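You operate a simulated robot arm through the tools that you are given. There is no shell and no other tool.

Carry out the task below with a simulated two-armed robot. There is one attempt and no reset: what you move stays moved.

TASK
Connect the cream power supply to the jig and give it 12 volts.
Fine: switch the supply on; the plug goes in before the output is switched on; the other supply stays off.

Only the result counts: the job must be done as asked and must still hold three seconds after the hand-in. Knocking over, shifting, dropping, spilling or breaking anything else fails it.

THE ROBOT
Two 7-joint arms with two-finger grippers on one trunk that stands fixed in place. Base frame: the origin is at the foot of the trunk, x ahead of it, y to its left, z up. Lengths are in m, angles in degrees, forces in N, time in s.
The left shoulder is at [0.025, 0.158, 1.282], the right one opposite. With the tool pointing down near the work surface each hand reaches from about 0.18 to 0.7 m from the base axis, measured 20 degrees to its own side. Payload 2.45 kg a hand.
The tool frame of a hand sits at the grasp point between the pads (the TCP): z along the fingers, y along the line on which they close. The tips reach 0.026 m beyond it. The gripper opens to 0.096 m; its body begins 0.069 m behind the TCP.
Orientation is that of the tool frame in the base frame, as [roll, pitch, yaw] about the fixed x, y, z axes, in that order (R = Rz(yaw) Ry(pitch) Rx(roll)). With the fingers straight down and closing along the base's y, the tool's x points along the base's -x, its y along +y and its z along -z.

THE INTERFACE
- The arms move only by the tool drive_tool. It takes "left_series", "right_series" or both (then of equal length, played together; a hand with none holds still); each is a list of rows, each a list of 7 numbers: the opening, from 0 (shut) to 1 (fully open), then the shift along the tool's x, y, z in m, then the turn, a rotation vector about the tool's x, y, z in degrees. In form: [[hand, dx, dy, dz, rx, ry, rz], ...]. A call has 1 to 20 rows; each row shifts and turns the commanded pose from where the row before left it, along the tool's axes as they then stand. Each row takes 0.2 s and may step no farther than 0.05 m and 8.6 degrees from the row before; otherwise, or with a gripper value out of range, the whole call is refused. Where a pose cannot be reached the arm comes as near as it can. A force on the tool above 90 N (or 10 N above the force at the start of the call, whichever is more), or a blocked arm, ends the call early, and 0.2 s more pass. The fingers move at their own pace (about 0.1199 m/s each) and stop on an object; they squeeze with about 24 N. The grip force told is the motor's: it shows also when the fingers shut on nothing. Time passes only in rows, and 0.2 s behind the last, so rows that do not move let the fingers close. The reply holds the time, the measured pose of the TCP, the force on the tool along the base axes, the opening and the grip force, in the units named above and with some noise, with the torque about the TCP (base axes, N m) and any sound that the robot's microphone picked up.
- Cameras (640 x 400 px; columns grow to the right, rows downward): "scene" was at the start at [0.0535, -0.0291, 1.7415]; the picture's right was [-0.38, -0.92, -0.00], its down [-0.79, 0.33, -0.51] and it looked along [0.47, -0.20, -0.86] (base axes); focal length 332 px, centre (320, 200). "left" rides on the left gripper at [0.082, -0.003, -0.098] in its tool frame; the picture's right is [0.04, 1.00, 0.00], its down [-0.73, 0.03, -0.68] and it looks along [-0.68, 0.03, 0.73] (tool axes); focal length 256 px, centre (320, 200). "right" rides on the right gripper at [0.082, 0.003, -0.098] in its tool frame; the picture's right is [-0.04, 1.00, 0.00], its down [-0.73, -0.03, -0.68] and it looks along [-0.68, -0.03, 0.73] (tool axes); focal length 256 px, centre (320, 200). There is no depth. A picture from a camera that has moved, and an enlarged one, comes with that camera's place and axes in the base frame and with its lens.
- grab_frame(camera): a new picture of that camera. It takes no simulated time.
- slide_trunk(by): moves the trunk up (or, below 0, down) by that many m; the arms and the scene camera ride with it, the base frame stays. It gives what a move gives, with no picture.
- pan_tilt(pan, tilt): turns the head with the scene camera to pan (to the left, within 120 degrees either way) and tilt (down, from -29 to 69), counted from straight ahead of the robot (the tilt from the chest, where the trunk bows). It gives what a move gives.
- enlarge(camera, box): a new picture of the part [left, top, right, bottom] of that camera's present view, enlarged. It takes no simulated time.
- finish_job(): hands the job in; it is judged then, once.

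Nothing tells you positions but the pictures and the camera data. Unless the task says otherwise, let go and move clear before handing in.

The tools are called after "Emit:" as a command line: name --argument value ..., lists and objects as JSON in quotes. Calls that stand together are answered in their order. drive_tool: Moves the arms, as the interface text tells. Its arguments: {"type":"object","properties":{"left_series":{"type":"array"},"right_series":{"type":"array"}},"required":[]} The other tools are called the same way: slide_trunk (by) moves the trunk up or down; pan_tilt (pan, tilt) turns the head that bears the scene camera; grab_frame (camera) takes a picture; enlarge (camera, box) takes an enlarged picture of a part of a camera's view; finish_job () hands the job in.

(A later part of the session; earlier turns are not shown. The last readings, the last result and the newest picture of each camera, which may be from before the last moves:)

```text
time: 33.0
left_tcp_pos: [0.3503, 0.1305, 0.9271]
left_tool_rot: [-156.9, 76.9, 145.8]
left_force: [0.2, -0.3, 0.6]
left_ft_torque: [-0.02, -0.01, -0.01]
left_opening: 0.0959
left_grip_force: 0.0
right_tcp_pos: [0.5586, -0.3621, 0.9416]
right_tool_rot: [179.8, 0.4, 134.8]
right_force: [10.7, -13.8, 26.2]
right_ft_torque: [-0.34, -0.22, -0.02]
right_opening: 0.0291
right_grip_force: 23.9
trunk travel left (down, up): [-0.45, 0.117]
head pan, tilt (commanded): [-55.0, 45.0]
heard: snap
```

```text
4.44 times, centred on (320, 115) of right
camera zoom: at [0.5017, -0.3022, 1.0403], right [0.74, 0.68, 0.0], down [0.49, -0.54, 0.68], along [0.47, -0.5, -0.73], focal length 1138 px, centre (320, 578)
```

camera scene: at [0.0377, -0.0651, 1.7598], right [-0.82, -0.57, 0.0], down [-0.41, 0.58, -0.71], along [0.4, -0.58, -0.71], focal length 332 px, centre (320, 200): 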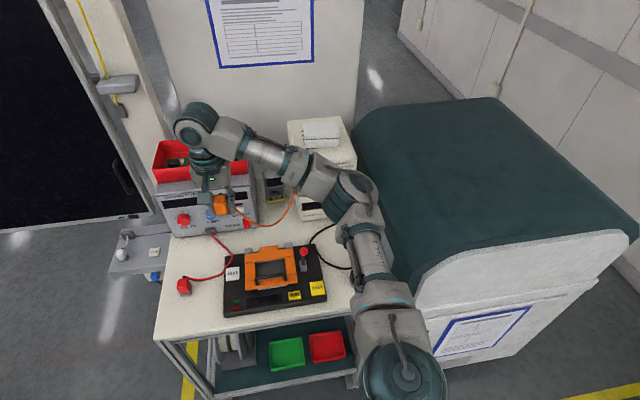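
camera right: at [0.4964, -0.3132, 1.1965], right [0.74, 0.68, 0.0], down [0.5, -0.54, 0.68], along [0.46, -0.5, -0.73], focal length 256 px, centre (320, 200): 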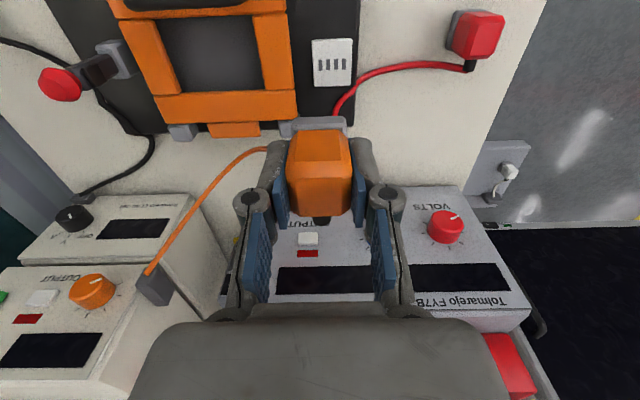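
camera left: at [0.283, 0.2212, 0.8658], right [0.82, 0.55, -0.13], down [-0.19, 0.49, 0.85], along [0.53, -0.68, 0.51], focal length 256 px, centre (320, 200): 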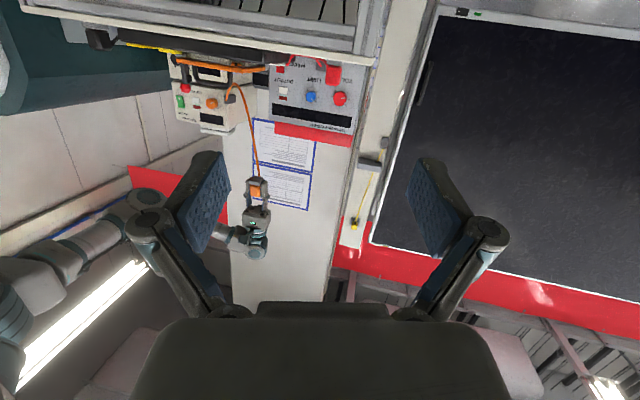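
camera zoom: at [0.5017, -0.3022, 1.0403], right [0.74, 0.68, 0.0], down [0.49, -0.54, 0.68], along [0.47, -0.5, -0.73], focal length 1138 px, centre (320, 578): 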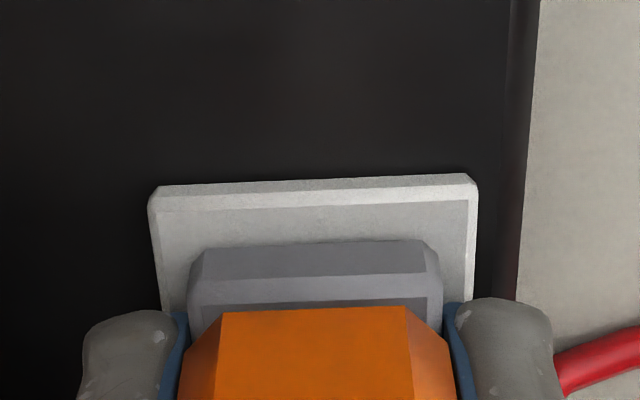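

"Snap" — the plug has latched in the white socket. I'll relieve the sideways and downward load before letting go.

Emit:
drive_tool --right_series '[[0, -0.0015, 0, -0.002, 0, 0, 0], [0, -0.0015, 0, -0.001, 0, 0, 0], [0, 0, 0, 0, 0, 0, 0]]'

Emit:
enlarge --camera "right" --box '[220, 60, 420, 240]'

Emit:
enlarge --camera "scene" --box '[190, 210, 310, 310]'

```text
time: 33.8
left_tcp_pos: [0.3522, 0.1304, 0.9259]
left_tool_rot: [-156.9, 76.8, 145.8]
left_force: [-0.7, -0.3, -0.4]
left_ft_torque: [-0.04, 0.03, -0.02]
left_opening: 0.0959
left_grip_force: 0.2
right_tcp_pos: [0.5574, -0.3624, 0.9411]
right_tool_rot: [-179.9, 0.0, 135.0]
right_force: [4.6, -9.6, 12.9]
right_ft_torque: [-0.37, -0.21, -0.04]
right_opening: 0.0291
right_grip_force: 23.5
trunk travel left (down, up): [-0.45, 0.117]
head pan, tilt (commanded): [-55.0, 45.0]
```

```text
2.22 times, centred on (320, 150) of right
camera zoom: at [0.5026, -0.3024, 1.0407], right [0.73, 0.68, 0.0], down [0.5, -0.54, 0.68], along [0.46, -0.5, -0.73], focal length 569 px, centre (320, 311)
```

zoom: 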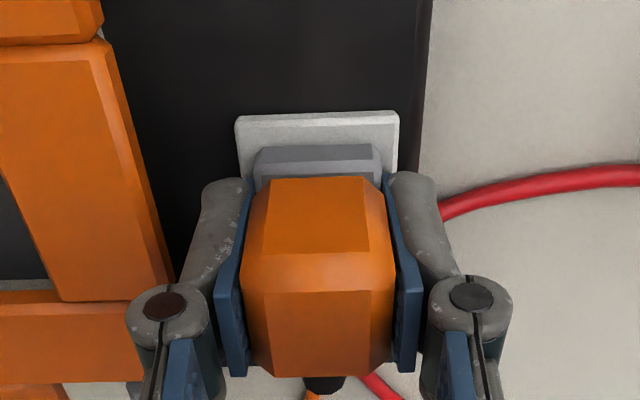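

```text
4.00 times, centred on (250, 260) of scene
camera zoom: at [0.0362, -0.0671, 1.7598], right [-0.82, -0.57, 0.0], down [-0.41, 0.58, -0.71], along [0.4, -0.58, -0.71], focal length 1327 px, centre (600, -40)
```

zoom: 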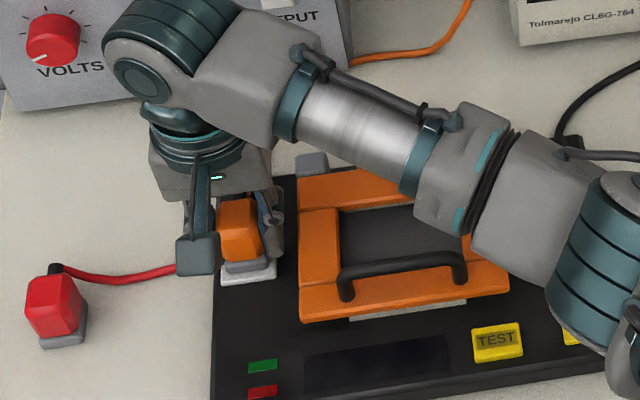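

Emit:
drive_tool --right_series '[[0, -0.0015, -0.0007, -0.0015, 0, 0, 0], [0, -0.001, -0.0005, -0.0015, 0, 0, 0], [0, 0, 0, 0, 0, 0, 0]]'

```text
time: 34.6
left_tcp_pos: [0.353, 0.1318, 0.9248]
left_tool_rot: [-156.7, 76.8, 146.2]
left_force: [0.0, 0.5, 0.4]
left_ft_torque: [0.03, -0.03, -0.01]
left_opening: 0.096
left_grip_force: 0.1
right_tcp_pos: [0.5599, -0.3632, 0.9445]
right_tool_rot: [-179.8, 0.2, 135.1]
right_force: [-0.1, -0.2, -0.9]
right_ft_torque: [-0.01, -0.01, -0.02]
right_opening: 0.0288
right_grip_force: 23.8
trunk travel left (down, up): [-0.45, 0.117]
head pan, tilt (commanded): [-55.0, 45.0]
heard: snap
```

Another snap — as I relieved the load the plug may have popped back out. Let me look.

Emit:
enlarge --camera "right" --box '[260, 70, 380, 160]'

Emit:
enlarge --camera "scene" --box '[190, 210, 310, 310]'

```text
4.44 times, centred on (320, 115) of right
camera zoom: at [0.5039, -0.3034, 1.0439], right [0.73, 0.68, 0.0], down [0.5, -0.54, 0.68], along [0.46, -0.5, -0.73], focal length 1138 px, centre (320, 578)
```

zoom: 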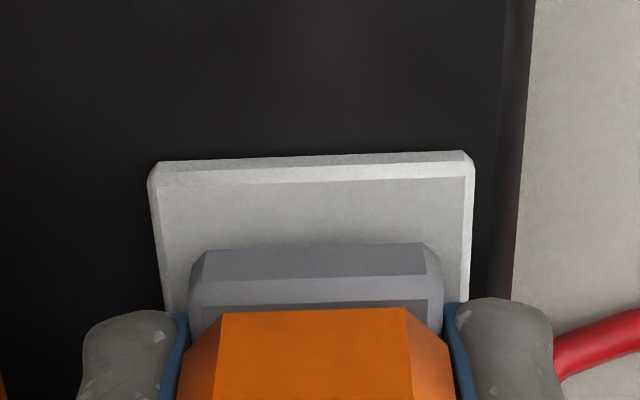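

```text
4.00 times, centred on (250, 260) of scene
camera zoom: at [0.0377, -0.064, 1.7598], right [-0.82, -0.57, 0.0], down [-0.41, 0.58, -0.71], along [0.4, -0.58, -0.71], focal length 1327 px, centre (600, -40)
```

zoom: 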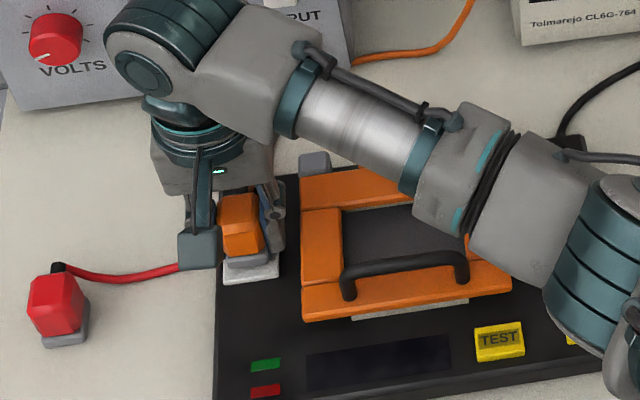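

The plug popped out as the hand pulled upward, so I'll re-seat it: shift 2.7 mm forward to where it snapped, press straight down, and next time open the fingers before lifting.

Emit:
drive_tool --right_series '[[0, 0.0027, 0, -0.001, 0, 0, 0], [0, 0, 0, 0, 0, 0, 0], [0, 0, 0, 0.003, 0, 0, 0], [0, 0, 0, 0.002, 0, 0, 0], [0, 0, 0, 0.002, 0, 0, 0]]'

```text
time: 35.8
left_tcp_pos: [0.3508, 0.132, 0.9265]
left_tool_rot: [-156.7, 77.0, 145.9]
left_force: [1.0, 0.0, -0.3]
left_ft_torque: [-0.06, 0.01, -0.01]
left_opening: 0.0959
left_grip_force: 0.0
right_tcp_pos: [0.5581, -0.3629, 0.9415]
right_tool_rot: [179.9, 0.3, 135.0]
right_force: [0.4, -2.5, 10.5]
right_ft_torque: [-0.01, 0.15, 0.04]
right_opening: 0.029
right_grip_force: 23.8
trunk travel left (down, up): [-0.45, 0.117]
head pan, tilt (commanded): [-55.0, 45.0]
```

Emit:
drive_tool --right_series '[[0, 0, 0, 0.0015, 0, 0, 0], [0, 0, 0, 0.0015, 0, 0, 0]]'

```text
time: 36.4
left_tcp_pos: [0.3506, 0.133, 0.9258]
left_tool_rot: [-156.7, 77.0, 146.1]
left_force: [0.0, 0.9, 0.2]
left_ft_torque: [-0.01, 0.01, 0.02]
left_opening: 0.0961
left_grip_force: 0.0
right_tcp_pos: [0.5585, -0.3622, 0.9416]
right_tool_rot: [179.7, 0.6, 134.9]
right_force: [4.8, -7.7, 29.6]
right_ft_torque: [-0.11, -0.03, 0.01]
right_opening: 0.0295
right_grip_force: 23.6
trunk travel left (down, up): [-0.45, 0.117]
head pan, tilt (commanded): [-55.0, 45.0]
```

Emit:
drive_tool --right_series '[[0, 0, 0.0006, -0.0005, 0, 0, 0], [0, 0, 0.0006, 0, 0, 0, 0], [0, 0.001, 0, 0, 0, 0, 0]]'

```text
time: 37.2
left_tcp_pos: [0.3504, 0.1326, 0.9252]
left_tool_rot: [-156.9, 76.9, 145.8]
left_force: [0.2, -0.1, -0.5]
left_ft_torque: [-0.02, 0.01, 0.02]
left_opening: 0.0959
left_grip_force: 0.1
right_tcp_pos: [0.5577, -0.3608, 0.9386]
right_tool_rot: [179.9, 0.4, 135.0]
right_force: [5.0, -10.0, 28.1]
right_ft_torque: [-0.3, -0.1, -0.03]
right_opening: 0.029
right_grip_force: 24.0
trunk travel left (down, up): [-0.45, 0.117]
head pan, tilt (commanded): [-55.0, 45.0]
```

Emit:
drive_tool --right_series '[[0, 0.001, 0, 0, 0, 0, 0]]'

Emit:
enlarge --camera "right" --box '[260, 70, 380, 160]'

```text
time: 37.6
left_tcp_pos: [0.3505, 0.1324, 0.9262]
left_tool_rot: [-156.8, 77.0, 146.0]
left_force: [0.0, -0.8, 0.7]
left_ft_torque: [-0.01, 0.0, -0.02]
left_opening: 0.0961
left_grip_force: 0.1
right_tcp_pos: [0.5556, -0.3603, 0.9386]
right_tool_rot: [179.9, 0.2, 135.0]
right_force: [4.6, -11.2, 28.2]
right_ft_torque: [-0.28, -0.11, 0.0]
right_opening: 0.0291
right_grip_force: 24.4
trunk travel left (down, up): [-0.45, 0.117]
head pan, tilt (commanded): [-55.0, 45.0]
```

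```text
4.44 times, centred on (320, 115) of right
camera zoom: at [0.5009, -0.3003, 1.0373], right [0.73, 0.68, 0.0], down [0.49, -0.54, 0.68], along [0.46, -0.5, -0.73], focal length 1138 px, centre (320, 578)
```

zoom: 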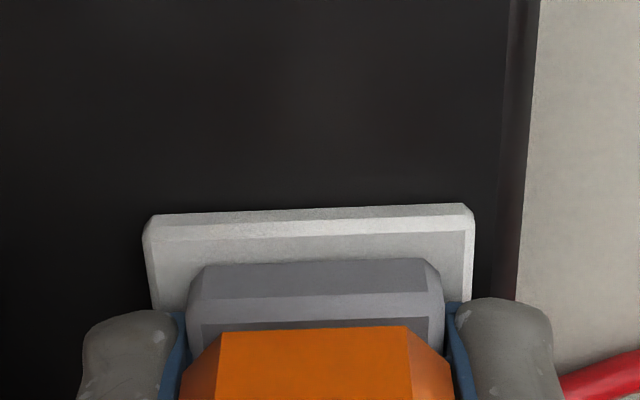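

No snap this time and the plug has crept forward. I'll unload, realign using the snapped picture as reference (about 1.7 mm back, 0.5 mm right), and check before pressing again.

Emit:
drive_tool --right_series '[[0, 0, 0, -0.003, 0, 0, 0], [0, -0.0018, -0.0005, -0.002, 0, 0, 0], [0, 0, 0, 0, 0, 0, 0]]'

Emit:
enlarge --camera "right" --box '[260, 70, 380, 160]'

```text
time: 38.4
left_tcp_pos: [0.3527, 0.1321, 0.9255]
left_tool_rot: [-156.2, 76.8, 146.3]
left_force: [-0.1, 0.6, -0.3]
left_ft_torque: [0.0, -0.02, -0.01]
left_opening: 0.0957
left_grip_force: 0.0
right_tcp_pos: [0.5578, -0.3609, 0.9399]
right_tool_rot: [-179.8, 0.0, 135.1]
right_force: [0.6, 0.1, -0.7]
right_ft_torque: [0.02, 0.0, -0.01]
right_opening: 0.0294
right_grip_force: 23.7
trunk travel left (down, up): [-0.45, 0.117]
head pan, tilt (commanded): [-55.0, 45.0]
```

```text
4.44 times, centred on (320, 115) of right
camera zoom: at [0.5033, -0.3005, 1.0391], right [0.73, 0.68, 0.0], down [0.5, -0.54, 0.68], along [0.46, -0.5, -0.73], focal length 1138 px, centre (320, 578)
```

zoom: 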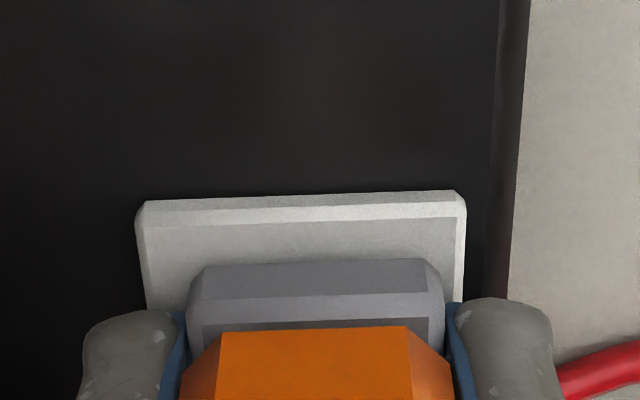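

Emit:
drive_tool --right_series '[[0, -0.0014, -0.0015, -0.001, 0, 0, 0], [0, 0, 0, 0, 0, 0, 0]]'

Emit:
enlarge --camera "right" --box '[260, 70, 380, 160]'

```text
time: 39.0
left_tcp_pos: [0.3516, 0.1319, 0.9258]
left_tool_rot: [-156.6, 76.8, 146.3]
left_force: [0.7, -0.9, -0.3]
left_ft_torque: [-0.04, 0.0, -0.01]
left_opening: 0.096
left_grip_force: 0.0
right_tcp_pos: [0.5581, -0.3634, 0.9429]
right_tool_rot: [-179.9, 0.1, 135.0]
right_force: [-0.4, 0.3, -0.8]
right_ft_torque: [0.03, 0.01, 0.01]
right_opening: 0.0291
right_grip_force: 24.8
trunk travel left (down, up): [-0.45, 0.117]
head pan, tilt (commanded): [-55.0, 45.0]
```

```text
4.44 times, centred on (320, 115) of right
camera zoom: at [0.5031, -0.3033, 1.0415], right [0.73, 0.68, 0.0], down [0.5, -0.54, 0.68], along [0.46, -0.5, -0.73], focal length 1138 px, centre (320, 578)
```

zoom: 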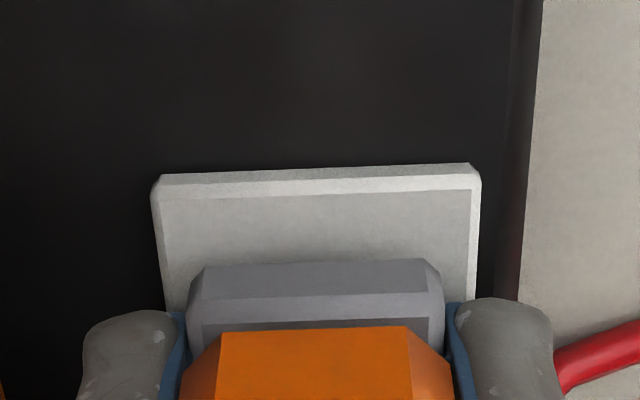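

Emit:
drive_tool --right_series '[[0, -0.0005, 0.0003, 0.002, 0, 0, 0], [0, 0, 0, 0.0023, 0, 0, 0], [0, 0, 0, 0.0015, 0, 0, 0], [0, 0, 0, 0.0015, 0, 0, 0]]'

Emit:
enlarge --camera "right" --box '[260, 70, 380, 160]'

```text
time: 40.0
left_tcp_pos: [0.3501, 0.1331, 0.9272]
left_tool_rot: [-156.6, 77.0, 146.0]
left_force: [-0.1, 0.6, -0.8]
left_ft_torque: [0.02, 0.0, 0.01]
left_opening: 0.0956
left_grip_force: 0.1
right_tcp_pos: [0.5595, -0.365, 0.9386]
right_tool_rot: [180.0, 0.4, 135.0]
right_force: [3.9, -3.4, 18.3]
right_ft_torque: [-0.01, 0.06, 0.05]
right_opening: 0.029
right_grip_force: 23.9
trunk travel left (down, up): [-0.45, 0.117]
head pan, tilt (commanded): [-55.0, 45.0]
```

```text
4.44 times, centred on (320, 115) of right
camera zoom: at [0.503, -0.3032, 1.037], right [0.74, 0.68, 0.0], down [0.49, -0.54, 0.68], along [0.47, -0.5, -0.73], focal length 1138 px, centre (320, 578)
```

zoom: 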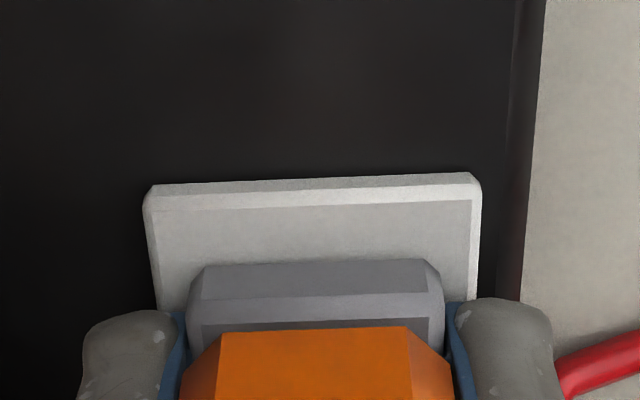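

Pressing deflects the hand ~2 mm backwards, so I'll creep forward in 1 mm steps under load until it snaps.

Emit:
drive_tool --right_series '[[0, 0.001, 0, 0, 0, 0, 0], [0, 0.001, 0, 0, 0, 0, 0]]'

Emit:
enlarge --camera "right" --box '[260, 70, 380, 160]'

```text
time: 40.6
left_tcp_pos: [0.3503, 0.1324, 0.9258]
left_tool_rot: [-156.6, 77.1, 146.1]
left_force: [0.2, 0.3, -0.3]
left_ft_torque: [0.02, 0.01, -0.03]
left_opening: 0.0958
left_grip_force: 0.0
right_tcp_pos: [0.5573, -0.3622, 0.9382]
right_tool_rot: [179.7, 0.4, 134.9]
right_force: [8.2, -6.8, 29.5]
right_ft_torque: [-0.15, -0.18, 0.0]
right_opening: 0.0294
right_grip_force: 23.9
trunk travel left (down, up): [-0.45, 0.117]
head pan, tilt (commanded): [-55.0, 45.0]
```

```text
4.44 times, centred on (320, 115) of right
camera zoom: at [0.5015, -0.302, 1.0368], right [0.74, 0.68, 0.0], down [0.49, -0.54, 0.68], along [0.47, -0.5, -0.73], focal length 1138 px, centre (320, 578)
```

zoom: 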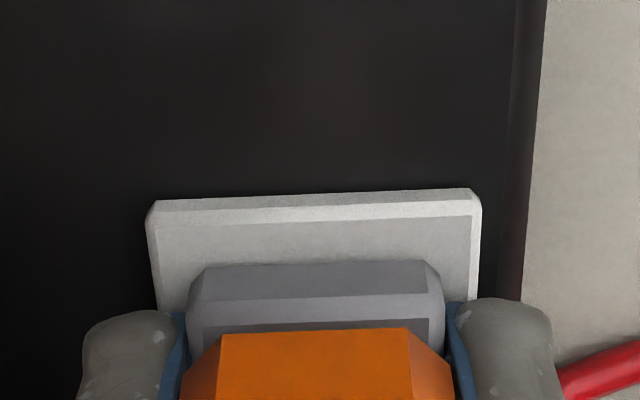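

Emit:
drive_tool --right_series '[[0, 0.0005, 0.0003, 0, 0, 0, 0]]'

Emit:
enlarge --camera "right" --box '[260, 70, 380, 160]'

```text
time: 41.0
left_tcp_pos: [0.3512, 0.1319, 0.9259]
left_tool_rot: [-156.7, 76.9, 146.2]
left_force: [-0.3, 0.2, -0.4]
left_ft_torque: [0.0, -0.02, 0.01]
left_opening: 0.0959
left_grip_force: 0.1
right_tcp_pos: [0.5575, -0.3623, 0.9385]
right_tool_rot: [180.0, 0.3, 135.0]
right_force: [8.4, -7.9, 28.5]
right_ft_torque: [-0.19, -0.23, 0.0]
right_opening: 0.0292
right_grip_force: 23.7
trunk travel left (down, up): [-0.45, 0.117]
head pan, tilt (commanded): [-55.0, 45.0]
```

```text
4.44 times, centred on (320, 115) of right
camera zoom: at [0.5012, -0.3016, 1.0364], right [0.73, 0.68, 0.0], down [0.49, -0.54, 0.68], along [0.46, -0.5, -0.73], focal length 1138 px, centre (320, 578)
```

zoom: 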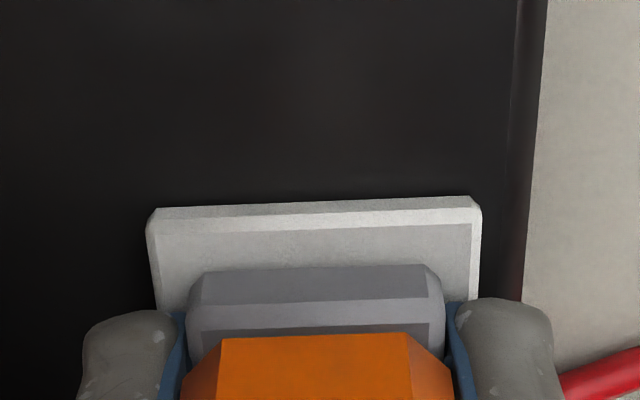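

Aligned to within a fraction of a millimetre but still no snap; the grip slips at ~28 N so I can't press harder this way. I'll unload, open the fingers just a little so the plug stands on the plate, rise, and then press it from above with closed fingers.

Emit:
drive_tool --right_series '[[0, -0.001, 0, -0.001, 0, 0, 0], [0, -0.001, 0, -0.001, 0, 0, 0], [0.38, 0, 0, 0, 0, 0, 0], [0.38, 0, 0, 0, 0, 0, 0]]'

Emit:
enlarge --camera "right" --box '[220, 60, 420, 240]'

```text
time: 42.0
left_tcp_pos: [0.3525, 0.1314, 0.9245]
left_tool_rot: [-156.4, 76.9, 146.3]
left_force: [-0.6, -0.3, -0.4]
left_ft_torque: [-0.03, 0.02, 0.02]
left_opening: 0.0959
left_grip_force: 0.1
right_tcp_pos: [0.5593, -0.3626, 0.9375]
right_tool_rot: [-179.8, 0.0, 135.1]
right_force: [-0.3, 0.0, 0.0]
right_ft_torque: [-0.01, 0.02, -0.01]
right_opening: 0.0365
right_grip_force: 0.0
trunk travel left (down, up): [-0.45, 0.117]
head pan, tilt (commanded): [-55.0, 45.0]
```

```text
2.22 times, centred on (320, 150) of right
camera zoom: at [0.5032, -0.3023, 1.0352], right [0.73, 0.68, 0.0], down [0.5, -0.54, 0.68], along [0.46, -0.5, -0.73], focal length 569 px, centre (320, 311)
```

zoom: 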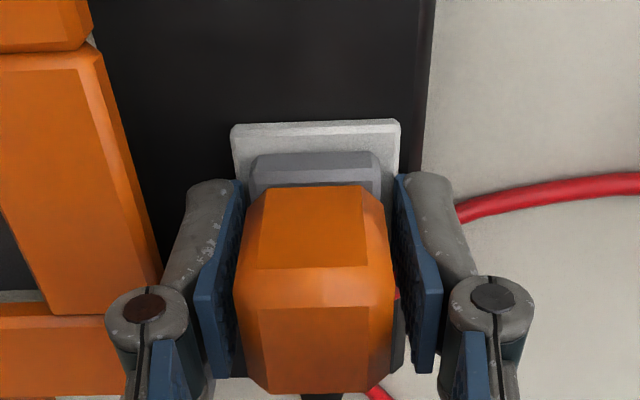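

Emit:
drive_tool --right_series '[[0.38, 0, 0, -0.01, 0, 0, 0], [0.38, 0, 0, -0.02, 0, 0, 0], [0.38, 0, 0, -0.03, 0, 0, 0], [0.38, 0, 0, -0.03, 0, 0, 0], [0.38, 0, 0, 0, 0, 0, 0]]'

Emit:
enlarge --camera "right" --box '[240, 40, 400, 160]'

Emit:
enlarge --camera "scene" --box '[190, 210, 310, 310]'

```text
time: 43.2
left_tcp_pos: [0.3526, 0.1315, 0.9251]
left_tool_rot: [-156.5, 76.8, 146.1]
left_force: [-0.4, 0.5, 0.2]
left_ft_torque: [-0.02, -0.01, 0.0]
left_opening: 0.0957
left_grip_force: 0.1
right_tcp_pos: [0.5597, -0.3627, 1.0279]
right_tool_rot: [-179.8, 0.0, 135.0]
right_force: [0.1, -0.2, -0.7]
right_ft_torque: [0.03, 0.05, 0.0]
right_opening: 0.0366
right_grip_force: 0.1
trunk travel left (down, up): [-0.45, 0.117]
head pan, tilt (commanded): [-55.0, 45.0]
```

```text
3.33 times, centred on (320, 100) of right
camera zoom: at [0.5033, -0.303, 1.1269], right [0.73, 0.68, 0.0], down [0.5, -0.54, 0.68], along [0.46, -0.5, -0.73], focal length 853 px, centre (320, 533)
```

zoom: 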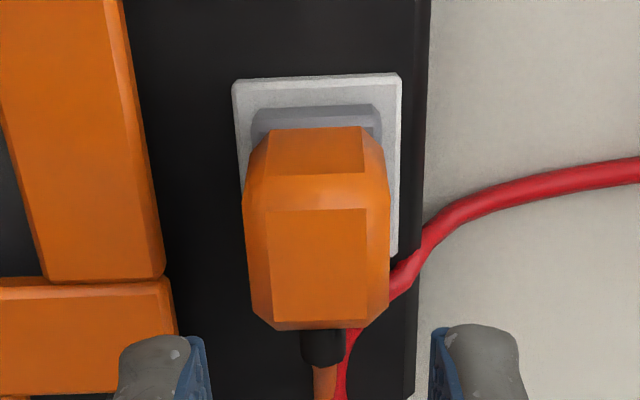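

```text
4.00 times, centred on (250, 260) of scene
camera zoom: at [0.0384, -0.0648, 1.7598], right [-0.82, -0.57, 0.0], down [-0.41, 0.58, -0.71], along [0.4, -0.58, -0.71], focal length 1327 px, centre (600, -40)
```

zoom: 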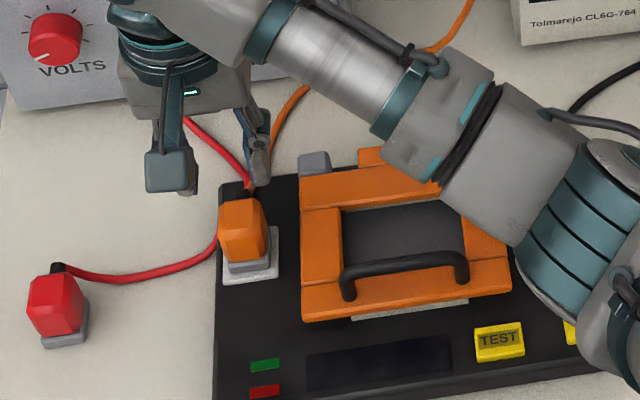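

The plug stands centred on the plate. I'll close the fingers and press down on its top, compensating the backward deflection.

Emit:
drive_tool --right_series '[[0, 0, 0, 0, 0, 0, 0], [0, 0, 0, 0, 0, 0, 0], [0, 0.002, -0.0005, 0.03, 0, 0, 0], [0, 0, 0, 0.009, 0, 0, 0], [0, 0, 0, 0.002, 0, 0, 0], [0, 0, 0, 0.002, 0, 0, 0]]'

Emit:
enlarge --camera "right" --box '[240, 60, 400, 180]'

```text
time: 44.6
left_tcp_pos: [0.3518, 0.1314, 0.9256]
left_tool_rot: [-156.6, 77.0, 146.2]
left_force: [0.4, 0.3, 0.5]
left_ft_torque: [0.03, 0.01, 0.0]
left_opening: 0.096
left_grip_force: 0.1
right_tcp_pos: [0.5575, -0.3624, 0.9847]
right_tool_rot: [180.0, 0.2, 135.0]
right_force: [0.9, 0.2, 1.2]
right_ft_torque: [0.0, -0.03, 0.03]
right_opening: 0.0061
right_grip_force: 24.2
trunk travel left (down, up): [-0.45, 0.117]
head pan, tilt (commanded): [-55.0, 45.0]
```

```text
3.33 times, centred on (320, 120) of right
camera zoom: at [0.5012, -0.3015, 1.0837], right [0.73, 0.68, 0.0], down [0.5, -0.54, 0.68], along [0.46, -0.5, -0.73], focal length 853 px, centre (320, 467)
```

zoom: 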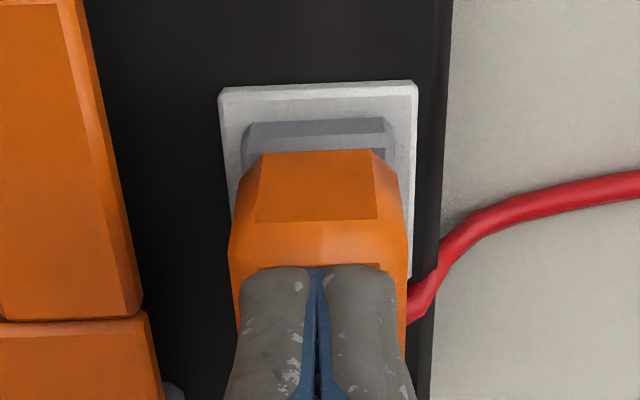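

Emit:
drive_tool --right_series '[[0, 0.0005, 0, 0.0015, 0, 0, 0], [0, 0.0007, 0, 0.0012, 0, 0, 0], [0, 0.0007, 0, 0.0012, 0, 0, 0], [0, 0.0007, 0, 0.0012, 0, 0, 0]]'

Emit:
enlarge --camera "right" --box '[240, 60, 400, 180]'

```text
time: 45.6
left_tcp_pos: [0.3504, 0.1323, 0.9262]
left_tool_rot: [-156.6, 77.0, 145.9]
left_force: [0.4, 0.0, -0.3]
left_ft_torque: [0.05, 0.0, -0.03]
left_opening: 0.096
left_grip_force: 0.0
right_tcp_pos: [0.5545, -0.3591, 0.9842]
right_tool_rot: [179.6, 0.6, 134.9]
right_force: [10.4, -9.9, 37.0]
right_ft_torque: [-0.3, -0.36, 0.01]
right_opening: 0.0058
right_grip_force: 24.4
trunk travel left (down, up): [-0.45, 0.117]
head pan, tilt (commanded): [-55.0, 45.0]
```

```text
3.33 times, centred on (320, 120) of right
camera zoom: at [0.4987, -0.3, 1.0826], right [0.74, 0.68, 0.01], down [0.49, -0.54, 0.69], along [0.47, -0.5, -0.73], focal length 853 px, centre (320, 467)
```

zoom: 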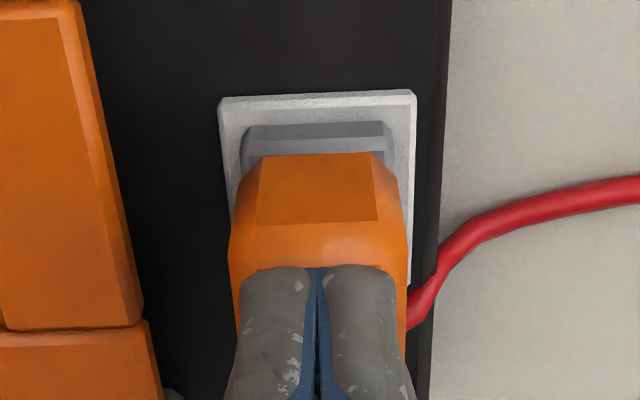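

No snap: the plug got dragged ~1.5 mm too far forward. While pressing I'll drag it slowly back and slightly left, listening for the snap.

Emit:
drive_tool --right_series '[[0, -0.001, 0.0005, -0.001, 0, 0, 0], [0, -0.001, 0.0005, 0, 0, 0, 0], [0, -0.001, 0, 0, 0, 0, 0], [0, -0.001, 0, 0, 0, 0, 0]]'

Emit:
enlarge --camera "right" --box '[240, 60, 400, 180]'

```text
time: 46.6
left_tcp_pos: [0.3493, 0.133, 0.9263]
left_tool_rot: [-156.5, 77.1, 146.1]
left_force: [0.1, 0.1, -0.7]
left_ft_torque: [-0.02, 0.0, -0.01]
left_opening: 0.0959
left_grip_force: 0.1
right_tcp_pos: [0.556, -0.36, 0.9846]
right_tool_rot: [179.9, 0.4, 135.1]
right_force: [-4.8, -4.3, 34.5]
right_ft_torque: [-0.09, 0.19, 0.01]
right_opening: 0.0058
right_grip_force: 24.3
trunk travel left (down, up): [-0.45, 0.117]
head pan, tilt (commanded): [-55.0, 45.0]
```

```text
3.33 times, centred on (320, 120) of right
camera zoom: at [0.4998, -0.2997, 1.0828], right [0.73, 0.68, 0.0], down [0.5, -0.54, 0.68], along [0.46, -0.5, -0.73], focal length 853 px, centre (320, 467)
```

zoom: 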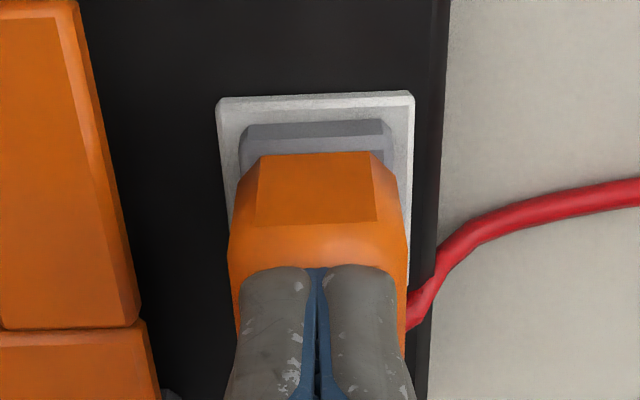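

Emit:
drive_tool --right_series '[[0, -0.001, 0, 0, 0, 0, 0], [0, -0.001, 0.0003, 0, 0, 0, 0], [0, -0.001, 0, 0, 0, 0, 0]]'

Emit:
enlarge --camera "right" --box '[240, 60, 400, 180]'

```text
time: 47.4
left_tcp_pos: [0.3484, 0.1352, 0.9263]
left_tool_rot: [-156.5, 77.1, 146.2]
left_force: [0.4, 0.1, -1.5]
left_ft_torque: [0.01, 0.03, 0.02]
left_opening: 0.0959
left_grip_force: 0.1
right_tcp_pos: [0.5563, -0.3608, 0.984]
right_tool_rot: [-180.0, 0.3, 135.1]
right_force: [-12.4, 5.9, 33.7]
right_ft_torque: [0.32, 0.51, 0.02]
right_opening: 0.006
right_grip_force: 23.9
trunk travel left (down, up): [-0.45, 0.117]
head pan, tilt (commanded): [-55.0, 45.0]
```

```text
3.33 times, centred on (320, 120) of right
camera zoom: at [0.5008, -0.3001, 1.0829], right [0.73, 0.68, 0.0], down [0.5, -0.54, 0.68], along [0.46, -0.5, -0.73], focal length 853 px, centre (320, 467)
```

zoom: 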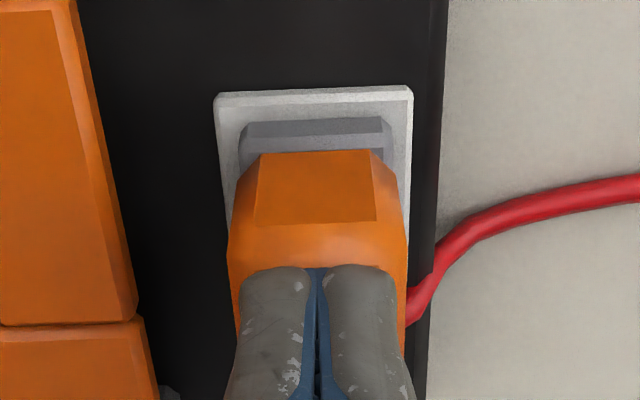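

Emit:
drive_tool --right_series '[[0, 0, 0, -0.001, 0, 0, 0], [0, 0, 0, -0.001, 0, 0, 0]]'

Emit:
enlarge --camera "right" --box '[240, 60, 400, 180]'

```text
time: 48.0
left_tcp_pos: [0.3497, 0.1351, 0.927]
left_tool_rot: [-156.4, 77.1, 146.4]
left_force: [0.4, 0.2, 0.6]
left_ft_torque: [0.04, -0.01, 0.02]
left_opening: 0.0957
left_grip_force: 0.1
right_tcp_pos: [0.5571, -0.3625, 0.985]
right_tool_rot: [180.0, 0.3, 135.0]
right_force: [-8.0, 7.5, 26.0]
right_ft_torque: [0.29, 0.3, 0.0]
right_opening: 0.0061
right_grip_force: 24.5
trunk travel left (down, up): [-0.45, 0.117]
head pan, tilt (commanded): [-55.0, 45.0]
```

```text
3.33 times, centred on (320, 120) of right
camera zoom: at [0.5027, -0.3014, 1.083], right [0.73, 0.68, 0.0], down [0.5, -0.54, 0.68], along [0.46, -0.5, -0.73], focal length 853 px, centre (320, 467)
```

zoom: 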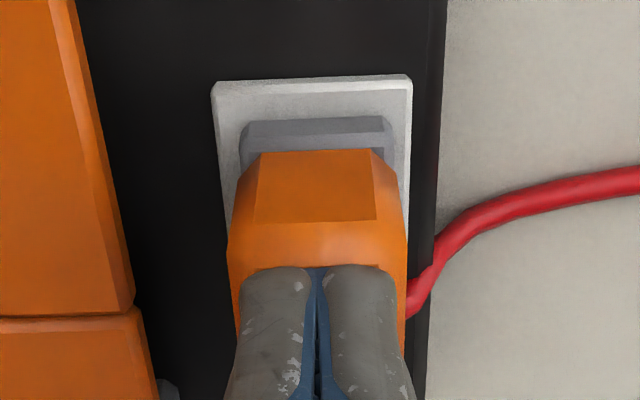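

Emit:
drive_tool --right_series '[[0, -0.0005, 0, -0.0003, 0, 0, 0], [0, -0.0005, -0.0003, -0.0003, 0, 0, 0]]'

Emit:
enlarge --camera "right" --box '[240, 60, 400, 180]'

```text
time: 48.6
left_tcp_pos: [0.3507, 0.1334, 0.9264]
left_tool_rot: [-156.3, 76.9, 146.4]
left_force: [0.7, 0.6, 0.0]
left_ft_torque: [0.0, -0.01, 0.03]
left_opening: 0.0959
left_grip_force: 0.0
right_tcp_pos: [0.5587, -0.3627, 0.984]
right_tool_rot: [-179.8, 0.2, 135.1]
right_force: [-4.3, 4.8, 17.2]
right_ft_torque: [0.18, 0.17, 0.0]
right_opening: 0.0059
right_grip_force: 23.8
trunk travel left (down, up): [-0.45, 0.117]
head pan, tilt (commanded): [-55.0, 45.0]
```

```text
3.33 times, centred on (320, 120) of right
camera zoom: at [0.5043, -0.3027, 1.0832], right [0.73, 0.68, 0.0], down [0.5, -0.54, 0.68], along [0.46, -0.5, -0.73], focal length 853 px, centre (320, 467)
```

zoom: 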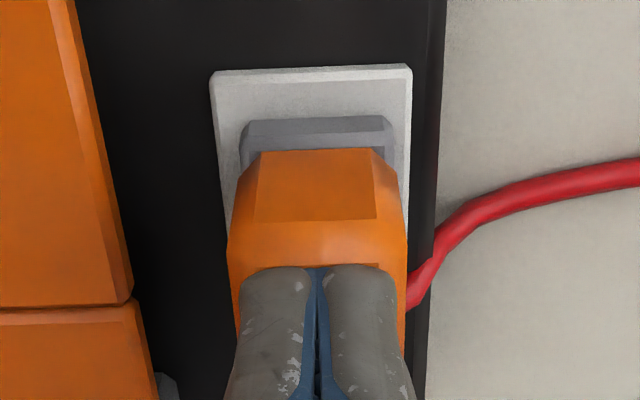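

Dragging through the aligned spot didn't trigger it either; the only time it latched was a brisk straight descent from above. I'll rise, re-grip the plug, lift it a centimetre and repeat that same motion.

Emit:
drive_tool --right_series '[[0, 0, 0, -0.003, 0, 0, 0], [0, 0, 0, -0.02, 0, 0, 0], [0.42, 0, 0, -0.01, 0, 0, 0], [0.42, 0, 0, 0, 0, 0, 0]]'

Emit:
enlarge --camera "right" --box '[240, 40, 400, 160]'

```text
time: 49.6
left_tcp_pos: [0.3517, 0.1331, 0.9259]
left_tool_rot: [-156.5, 76.8, 146.3]
left_force: [-0.6, -0.4, 0.2]
left_ft_torque: [0.0, -0.03, -0.01]
left_opening: 0.0957
left_grip_force: 0.0
right_tcp_pos: [0.5612, -0.3645, 1.0159]
right_tool_rot: [-179.8, 0.1, 135.1]
right_force: [0.6, 0.2, -0.6]
right_ft_torque: [0.0, -0.03, 0.0]
right_opening: 0.0403
right_grip_force: 0.0
trunk travel left (down, up): [-0.45, 0.117]
head pan, tilt (commanded): [-55.0, 45.0]
```

```text
3.33 times, centred on (320, 100) of right
camera zoom: at [0.5062, -0.3042, 1.1149], right [0.73, 0.68, 0.0], down [0.5, -0.54, 0.68], along [0.46, -0.5, -0.73], focal length 853 px, centre (320, 533)
```

zoom: 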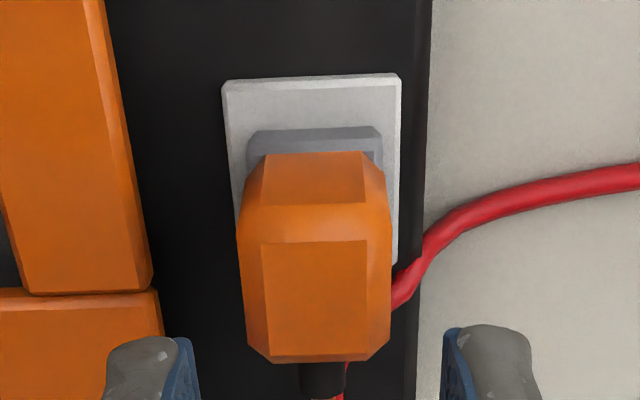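

Emit:
drive_tool --right_series '[[0.42, 0, -0.001, 0.03, 0, 0, 0], [0.42, 0, 0, 0.025, 0, 0, 0], [0.42, 0, 0, 0.014, 0, 0, 0], [0.42, 0, 0, 0, 0, 0, 0], [0, 0, 0, 0, 0, 0, 0], [0, 0, 0, 0, 0, 0, 0]]'

Emit:
enlarge --camera "right" --box '[260, 70, 380, 160]'

```text
time: 51.0
left_tcp_pos: [0.3517, 0.1328, 0.9266]
left_tool_rot: [-156.6, 76.9, 146.0]
left_force: [-0.1, -0.8, -0.1]
left_ft_torque: [-0.02, -0.02, 0.01]
left_opening: 0.096
left_grip_force: 0.0
right_tcp_pos: [0.5609, -0.3653, 0.947]
right_tool_rot: [179.9, 0.1, 135.0]
right_force: [0.2, -0.5, 0.3]
right_ft_torque: [-0.01, -0.01, 0.02]
right_opening: 0.0288
right_grip_force: 23.7
trunk travel left (down, up): [-0.45, 0.117]
head pan, tilt (commanded): [-55.0, 45.0]
```

```text
4.44 times, centred on (320, 115) of right
camera zoom: at [0.5051, -0.3062, 1.0461], right [0.73, 0.68, 0.0], down [0.5, -0.54, 0.68], along [0.46, -0.5, -0.73], focal length 1138 px, centre (320, 578)
```

zoom: 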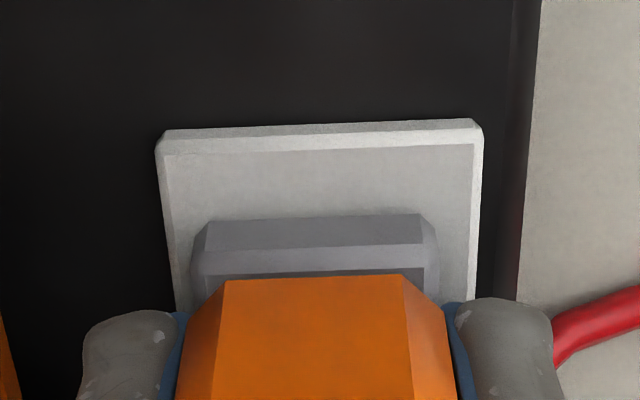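

Emit:
drive_tool --right_series '[[0, 0, 0, -0.006, 0, 0, 0], [0, 0.0039, 0.0008, -0.006, 0, 0, 0], [0, 0, 0, 0, 0, 0, 0]]'

Emit:
enlarge --camera "right" --box '[260, 60, 380, 150]'

```text
time: 51.8
left_tcp_pos: [0.3507, 0.1319, 0.9263]
left_tool_rot: [-156.6, 76.8, 146.2]
left_force: [0.4, -0.8, 0.4]
left_ft_torque: [0.01, 0.03, -0.01]
left_opening: 0.096
left_grip_force: 0.0
right_tcp_pos: [0.5581, -0.3639, 0.959]
right_tool_rot: [180.0, 0.1, 135.0]
right_force: [0.7, 0.4, -0.6]
right_ft_torque: [0.02, 0.02, -0.02]
right_opening: 0.0289
right_grip_force: 23.9
trunk travel left (down, up): [-0.45, 0.117]
head pan, tilt (commanded): [-55.0, 45.0]
```

```text
4.44 times, centred on (320, 105) of right
camera zoom: at [0.5028, -0.3024, 1.0579], right [0.73, 0.68, 0.0], down [0.5, -0.54, 0.68], along [0.46, -0.5, -0.73], focal length 1138 px, centre (320, 622)
```

zoom: 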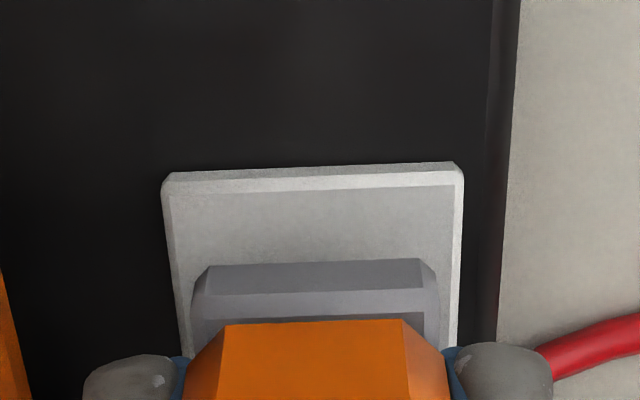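

Emit:
drive_tool --right_series '[[0, -0.0008, -0.0004, 0.007, 0, 0, 0], [0, 0, 0, 0.005, 0, 0, 0], [0, 0, 0, 0.003, 0, 0, 0]]'

Emit:
enlarge --camera "right" --box '[260, 70, 380, 160]'

```text
time: 52.6
left_tcp_pos: [0.3521, 0.1326, 0.9256]
left_tool_rot: [-156.5, 77.0, 146.3]
left_force: [-0.1, -0.2, -0.8]
left_ft_torque: [0.01, -0.04, -0.01]
left_opening: 0.0959
left_grip_force: 0.1
right_tcp_pos: [0.5582, -0.3627, 0.9477]
right_tool_rot: [179.9, 0.4, 135.0]
right_force: [0.0, -2.0, 15.7]
right_ft_torque: [0.07, 0.19, 0.01]
right_opening: 0.0292
right_grip_force: 23.7
trunk travel left (down, up): [-0.45, 0.117]
head pan, tilt (commanded): [-55.0, 45.0]
```

```text
4.44 times, centred on (320, 115) of right
camera zoom: at [0.5026, -0.3026, 1.0455], right [0.74, 0.68, 0.0], down [0.49, -0.54, 0.68], along [0.47, -0.5, -0.73], focal length 1138 px, centre (320, 578)
```

zoom: 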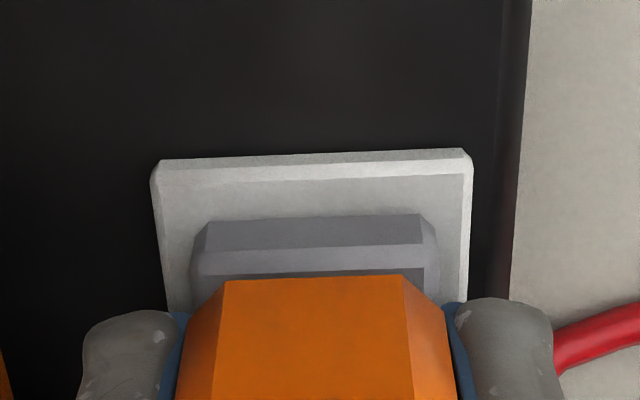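

Alignment now matches the snapped picture (margin 5.2 mm vs 5.4). I'll add pressure step by step.

Emit:
drive_tool --right_series '[[0, 0.0003, 0, 0.001, 0, 0, 0], [0, 0.001, 0, 0, 0, 0, 0]]'

Emit:
enlarge --camera "right" --box '[260, 70, 380, 160]'

```text
time: 53.2
left_tcp_pos: [0.3507, 0.1327, 0.928]
left_tool_rot: [-156.5, 76.9, 146.1]
left_force: [0.5, -0.4, 0.2]
left_ft_torque: [0.02, -0.04, 0.0]
left_opening: 0.0961
left_grip_force: 0.0
right_tcp_pos: [0.558, -0.3625, 0.9458]
right_tool_rot: [179.8, 0.5, 135.0]
right_force: [8.7, -8.1, 29.5]
right_ft_torque: [-0.19, -0.24, -0.02]
right_opening: 0.0297
right_grip_force: 24.1
trunk travel left (down, up): [-0.45, 0.117]
head pan, tilt (commanded): [-55.0, 45.0]
```

```text
4.44 times, centred on (320, 115) of right
camera zoom: at [0.502, -0.3022, 1.0447], right [0.74, 0.68, 0.0], down [0.49, -0.54, 0.68], along [0.47, -0.5, -0.73], focal length 1138 px, centre (320, 578)
```

zoom: 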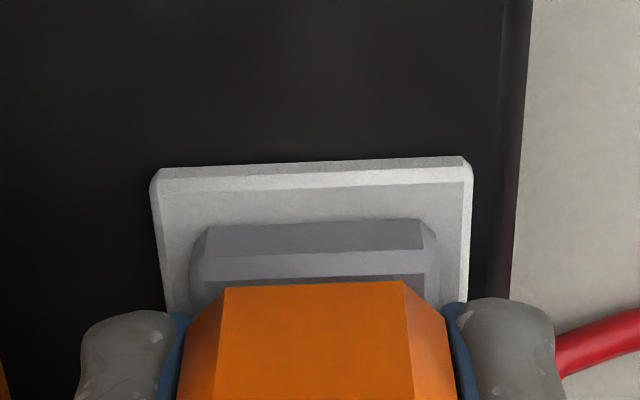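

Emit:
drive_tool --right_series '[[0, 0.001, 0, 0, 0, 0, 0], [0, 0.001, 0, 0, 0, 0, 0]]'

Emit:
enlarge --camera "right" --box '[260, 70, 380, 160]'

```text
time: 53.8
left_tcp_pos: [0.35, 0.1316, 0.9247]
left_tool_rot: [-156.6, 76.8, 146.1]
left_force: [-0.6, 0.1, 0.2]
left_ft_torque: [0.02, 0.02, -0.02]
left_opening: 0.0961
left_grip_force: 0.1
right_tcp_pos: [0.5569, -0.3603, 0.945]
right_tool_rot: [179.9, 0.3, 135.1]
right_force: [8.4, -7.7, 28.2]
right_ft_torque: [-0.18, -0.25, 0.02]
right_opening: 0.029
right_grip_force: 23.6
trunk travel left (down, up): [-0.45, 0.117]
head pan, tilt (commanded): [-55.0, 45.0]
```

```text
4.44 times, centred on (320, 115) of right
camera zoom: at [0.5004, -0.3005, 1.0442], right [0.73, 0.68, 0.0], down [0.49, -0.54, 0.68], along [0.46, -0.5, -0.73], focal length 1138 px, centre (320, 578)
```

zoom: 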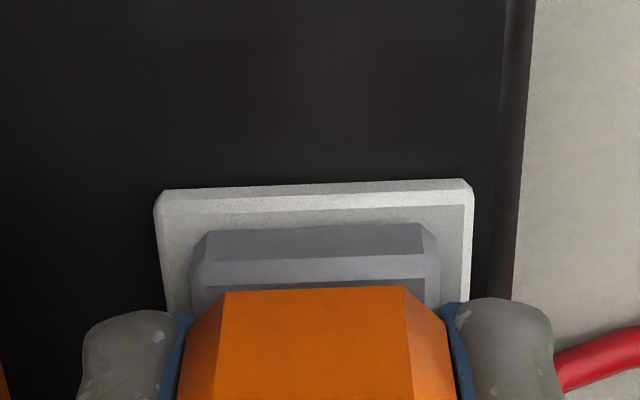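

Still no latch at ~29 N, which is my grip's slip limit; probably the insertion needs more force than that. I'll realign, set the plug down unloaded, and push from above harder this time without sideways compensation.

Emit:
drive_tool --right_series '[[0, 0, 0, -0.003, 0, 0, 0], [0, -0.0023, 0, -0.003, 0, 0, 0], [0, 0, 0, -0.001, 0, 0, 0], [0, 0, 0, 0, 0, 0, 0]]'

Emit:
enlarge --camera "right" --box '[260, 70, 380, 160]'

```text
time: 54.8
left_tcp_pos: [0.3526, 0.133, 0.9252]
left_tool_rot: [-156.7, 76.9, 146.2]
left_force: [-0.3, 0.9, 0.0]
left_ft_torque: [0.04, -0.03, 0.01]
left_opening: 0.096
left_grip_force: 0.1
right_tcp_pos: [0.5582, -0.3635, 0.9501]
right_tool_rot: [-179.8, 0.0, 135.0]
right_force: [0.9, -0.4, -0.9]
right_ft_torque: [0.0, 0.01, -0.02]
right_opening: 0.0292
right_grip_force: 24.0
trunk travel left (down, up): [-0.45, 0.117]
head pan, tilt (commanded): [-55.0, 45.0]
```

```text
4.44 times, centred on (320, 115) of right
camera zoom: at [0.5023, -0.3024, 1.0488], right [0.73, 0.68, 0.0], down [0.5, -0.54, 0.68], along [0.46, -0.5, -0.73], focal length 1138 px, centre (320, 578)
```

zoom: 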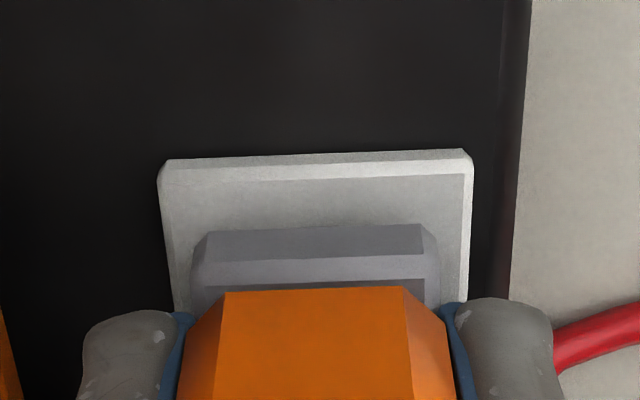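

Emit:
drive_tool --right_series '[[0, -0.0011, 0.0004, 0.002, 0, 0, 0], [0, 0, 0, 0.002, 0, 0, 0], [0, 0, 0, 0.001, 0, 0, 0], [0, 0, 0, 0, 0, 0, 0]]'

Emit:
enlarge --camera "right" --box '[260, 70, 380, 160]'

```text
time: 55.8
left_tcp_pos: [0.3523, 0.1323, 0.9261]
left_tool_rot: [-156.6, 76.9, 146.3]
left_force: [0.4, -0.5, 0.2]
left_ft_torque: [0.0, -0.03, 0.02]
left_opening: 0.096
left_grip_force: 0.0
right_tcp_pos: [0.5605, -0.3626, 0.9451]
right_tool_rot: [-180.0, 0.2, 135.1]
right_force: [0.9, -0.6, 4.4]
right_ft_torque: [-0.02, -0.08, -0.03]
right_opening: 0.0294
right_grip_force: 23.5
trunk travel left (down, up): [-0.45, 0.117]
head pan, tilt (commanded): [-55.0, 45.0]
```

```text
4.44 times, centred on (320, 115) of right
camera zoom: at [0.5035, -0.3027, 1.0445], right [0.73, 0.68, 0.0], down [0.5, -0.54, 0.68], along [0.46, -0.5, -0.73], focal length 1138 px, centre (320, 578)
```

zoom: 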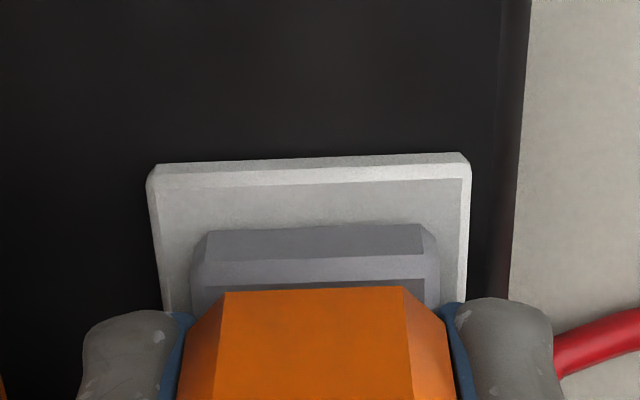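

Emit:
drive_tool --right_series '[[0, 0.0004, -0.0005, -0.0005, 0, 0, 0], [0, 0, 0, 0, 0, 0, 0]]'

Emit:
enlarge --camera "right" --box '[260, 70, 380, 160]'

```text
time: 56.4
left_tcp_pos: [0.3526, 0.1318, 0.9261]
left_tool_rot: [-156.6, 76.9, 146.3]
left_force: [0.2, 1.0, -0.8]
left_ft_torque: [-0.04, -0.02, 0.01]
left_opening: 0.0957
left_grip_force: 0.1
right_tcp_pos: [0.5582, -0.3629, 0.9448]
right_tool_rot: [-180.0, 0.1, 134.9]
right_force: [-0.1, 0.4, 1.5]
right_ft_torque: [-0.03, -0.03, 0.02]
right_opening: 0.029
right_grip_force: 24.4
trunk travel left (down, up): [-0.45, 0.117]
head pan, tilt (commanded): [-55.0, 45.0]
```

```text
4.44 times, centred on (320, 115) of right
camera zoom: at [0.5027, -0.3026, 1.0446], right [0.73, 0.68, 0.0], down [0.5, -0.54, 0.68], along [0.46, -0.5, -0.73], focal length 1138 px, centre (320, 578)
```

zoom: 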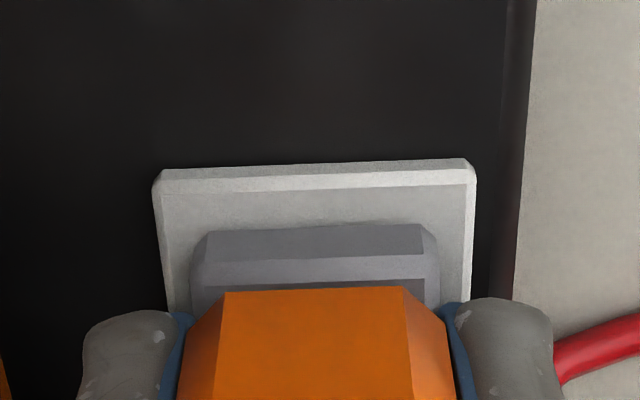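

Alignment now equals the latched reference. Opening slightly, rising, and pressing from above with closed fingers.

Emit:
drive_tool --right_series '[[0.38, 0, 0, 0, 0, 0, 0], [0.38, 0, 0, 0, 0, 0, 0], [0.38, 0, 0, -0.01, 0, 0, 0], [0.38, 0, 0, -0.03, 0, 0, 0], [0.38, 0, 0, -0.03, 0, 0, 0], [0, 0, 0, 0, 0, 0, 0], [0, 0, 0, 0, 0, 0, 0]]'

Emit:
enlarge --camera "right" --box '[240, 40, 400, 160]'

```text
time: 58.0
left_tcp_pos: [0.3515, 0.1321, 0.9257]
left_tool_rot: [-156.6, 77.0, 146.1]
left_force: [0.8, -0.1, -0.5]
left_ft_torque: [0.0, 0.02, 0.02]
left_opening: 0.0962
left_grip_force: 0.0
right_tcp_pos: [0.5588, -0.3631, 1.0178]
right_tool_rot: [180.0, 0.1, 135.0]
right_force: [0.1, 0.3, -0.3]
right_ft_torque: [0.02, -0.01, -0.01]
right_opening: 0.0
right_grip_force: 23.7
trunk travel left (down, up): [-0.45, 0.117]
head pan, tilt (commanded): [-55.0, 45.0]
```

```text
3.33 times, centred on (320, 100) of right
camera zoom: at [0.5025, -0.303, 1.1158], right [0.73, 0.68, 0.0], down [0.5, -0.54, 0.68], along [0.46, -0.5, -0.73], focal length 853 px, centre (320, 533)
```

zoom: 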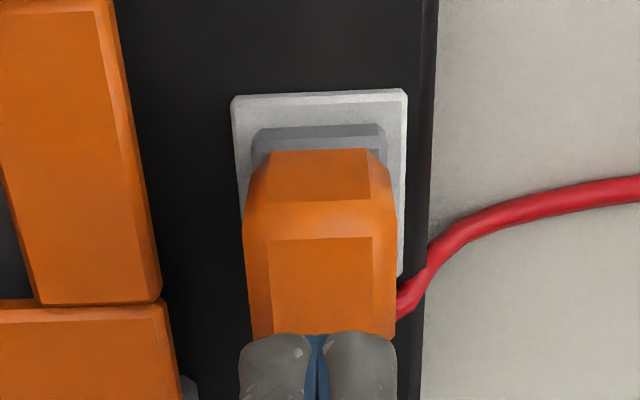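

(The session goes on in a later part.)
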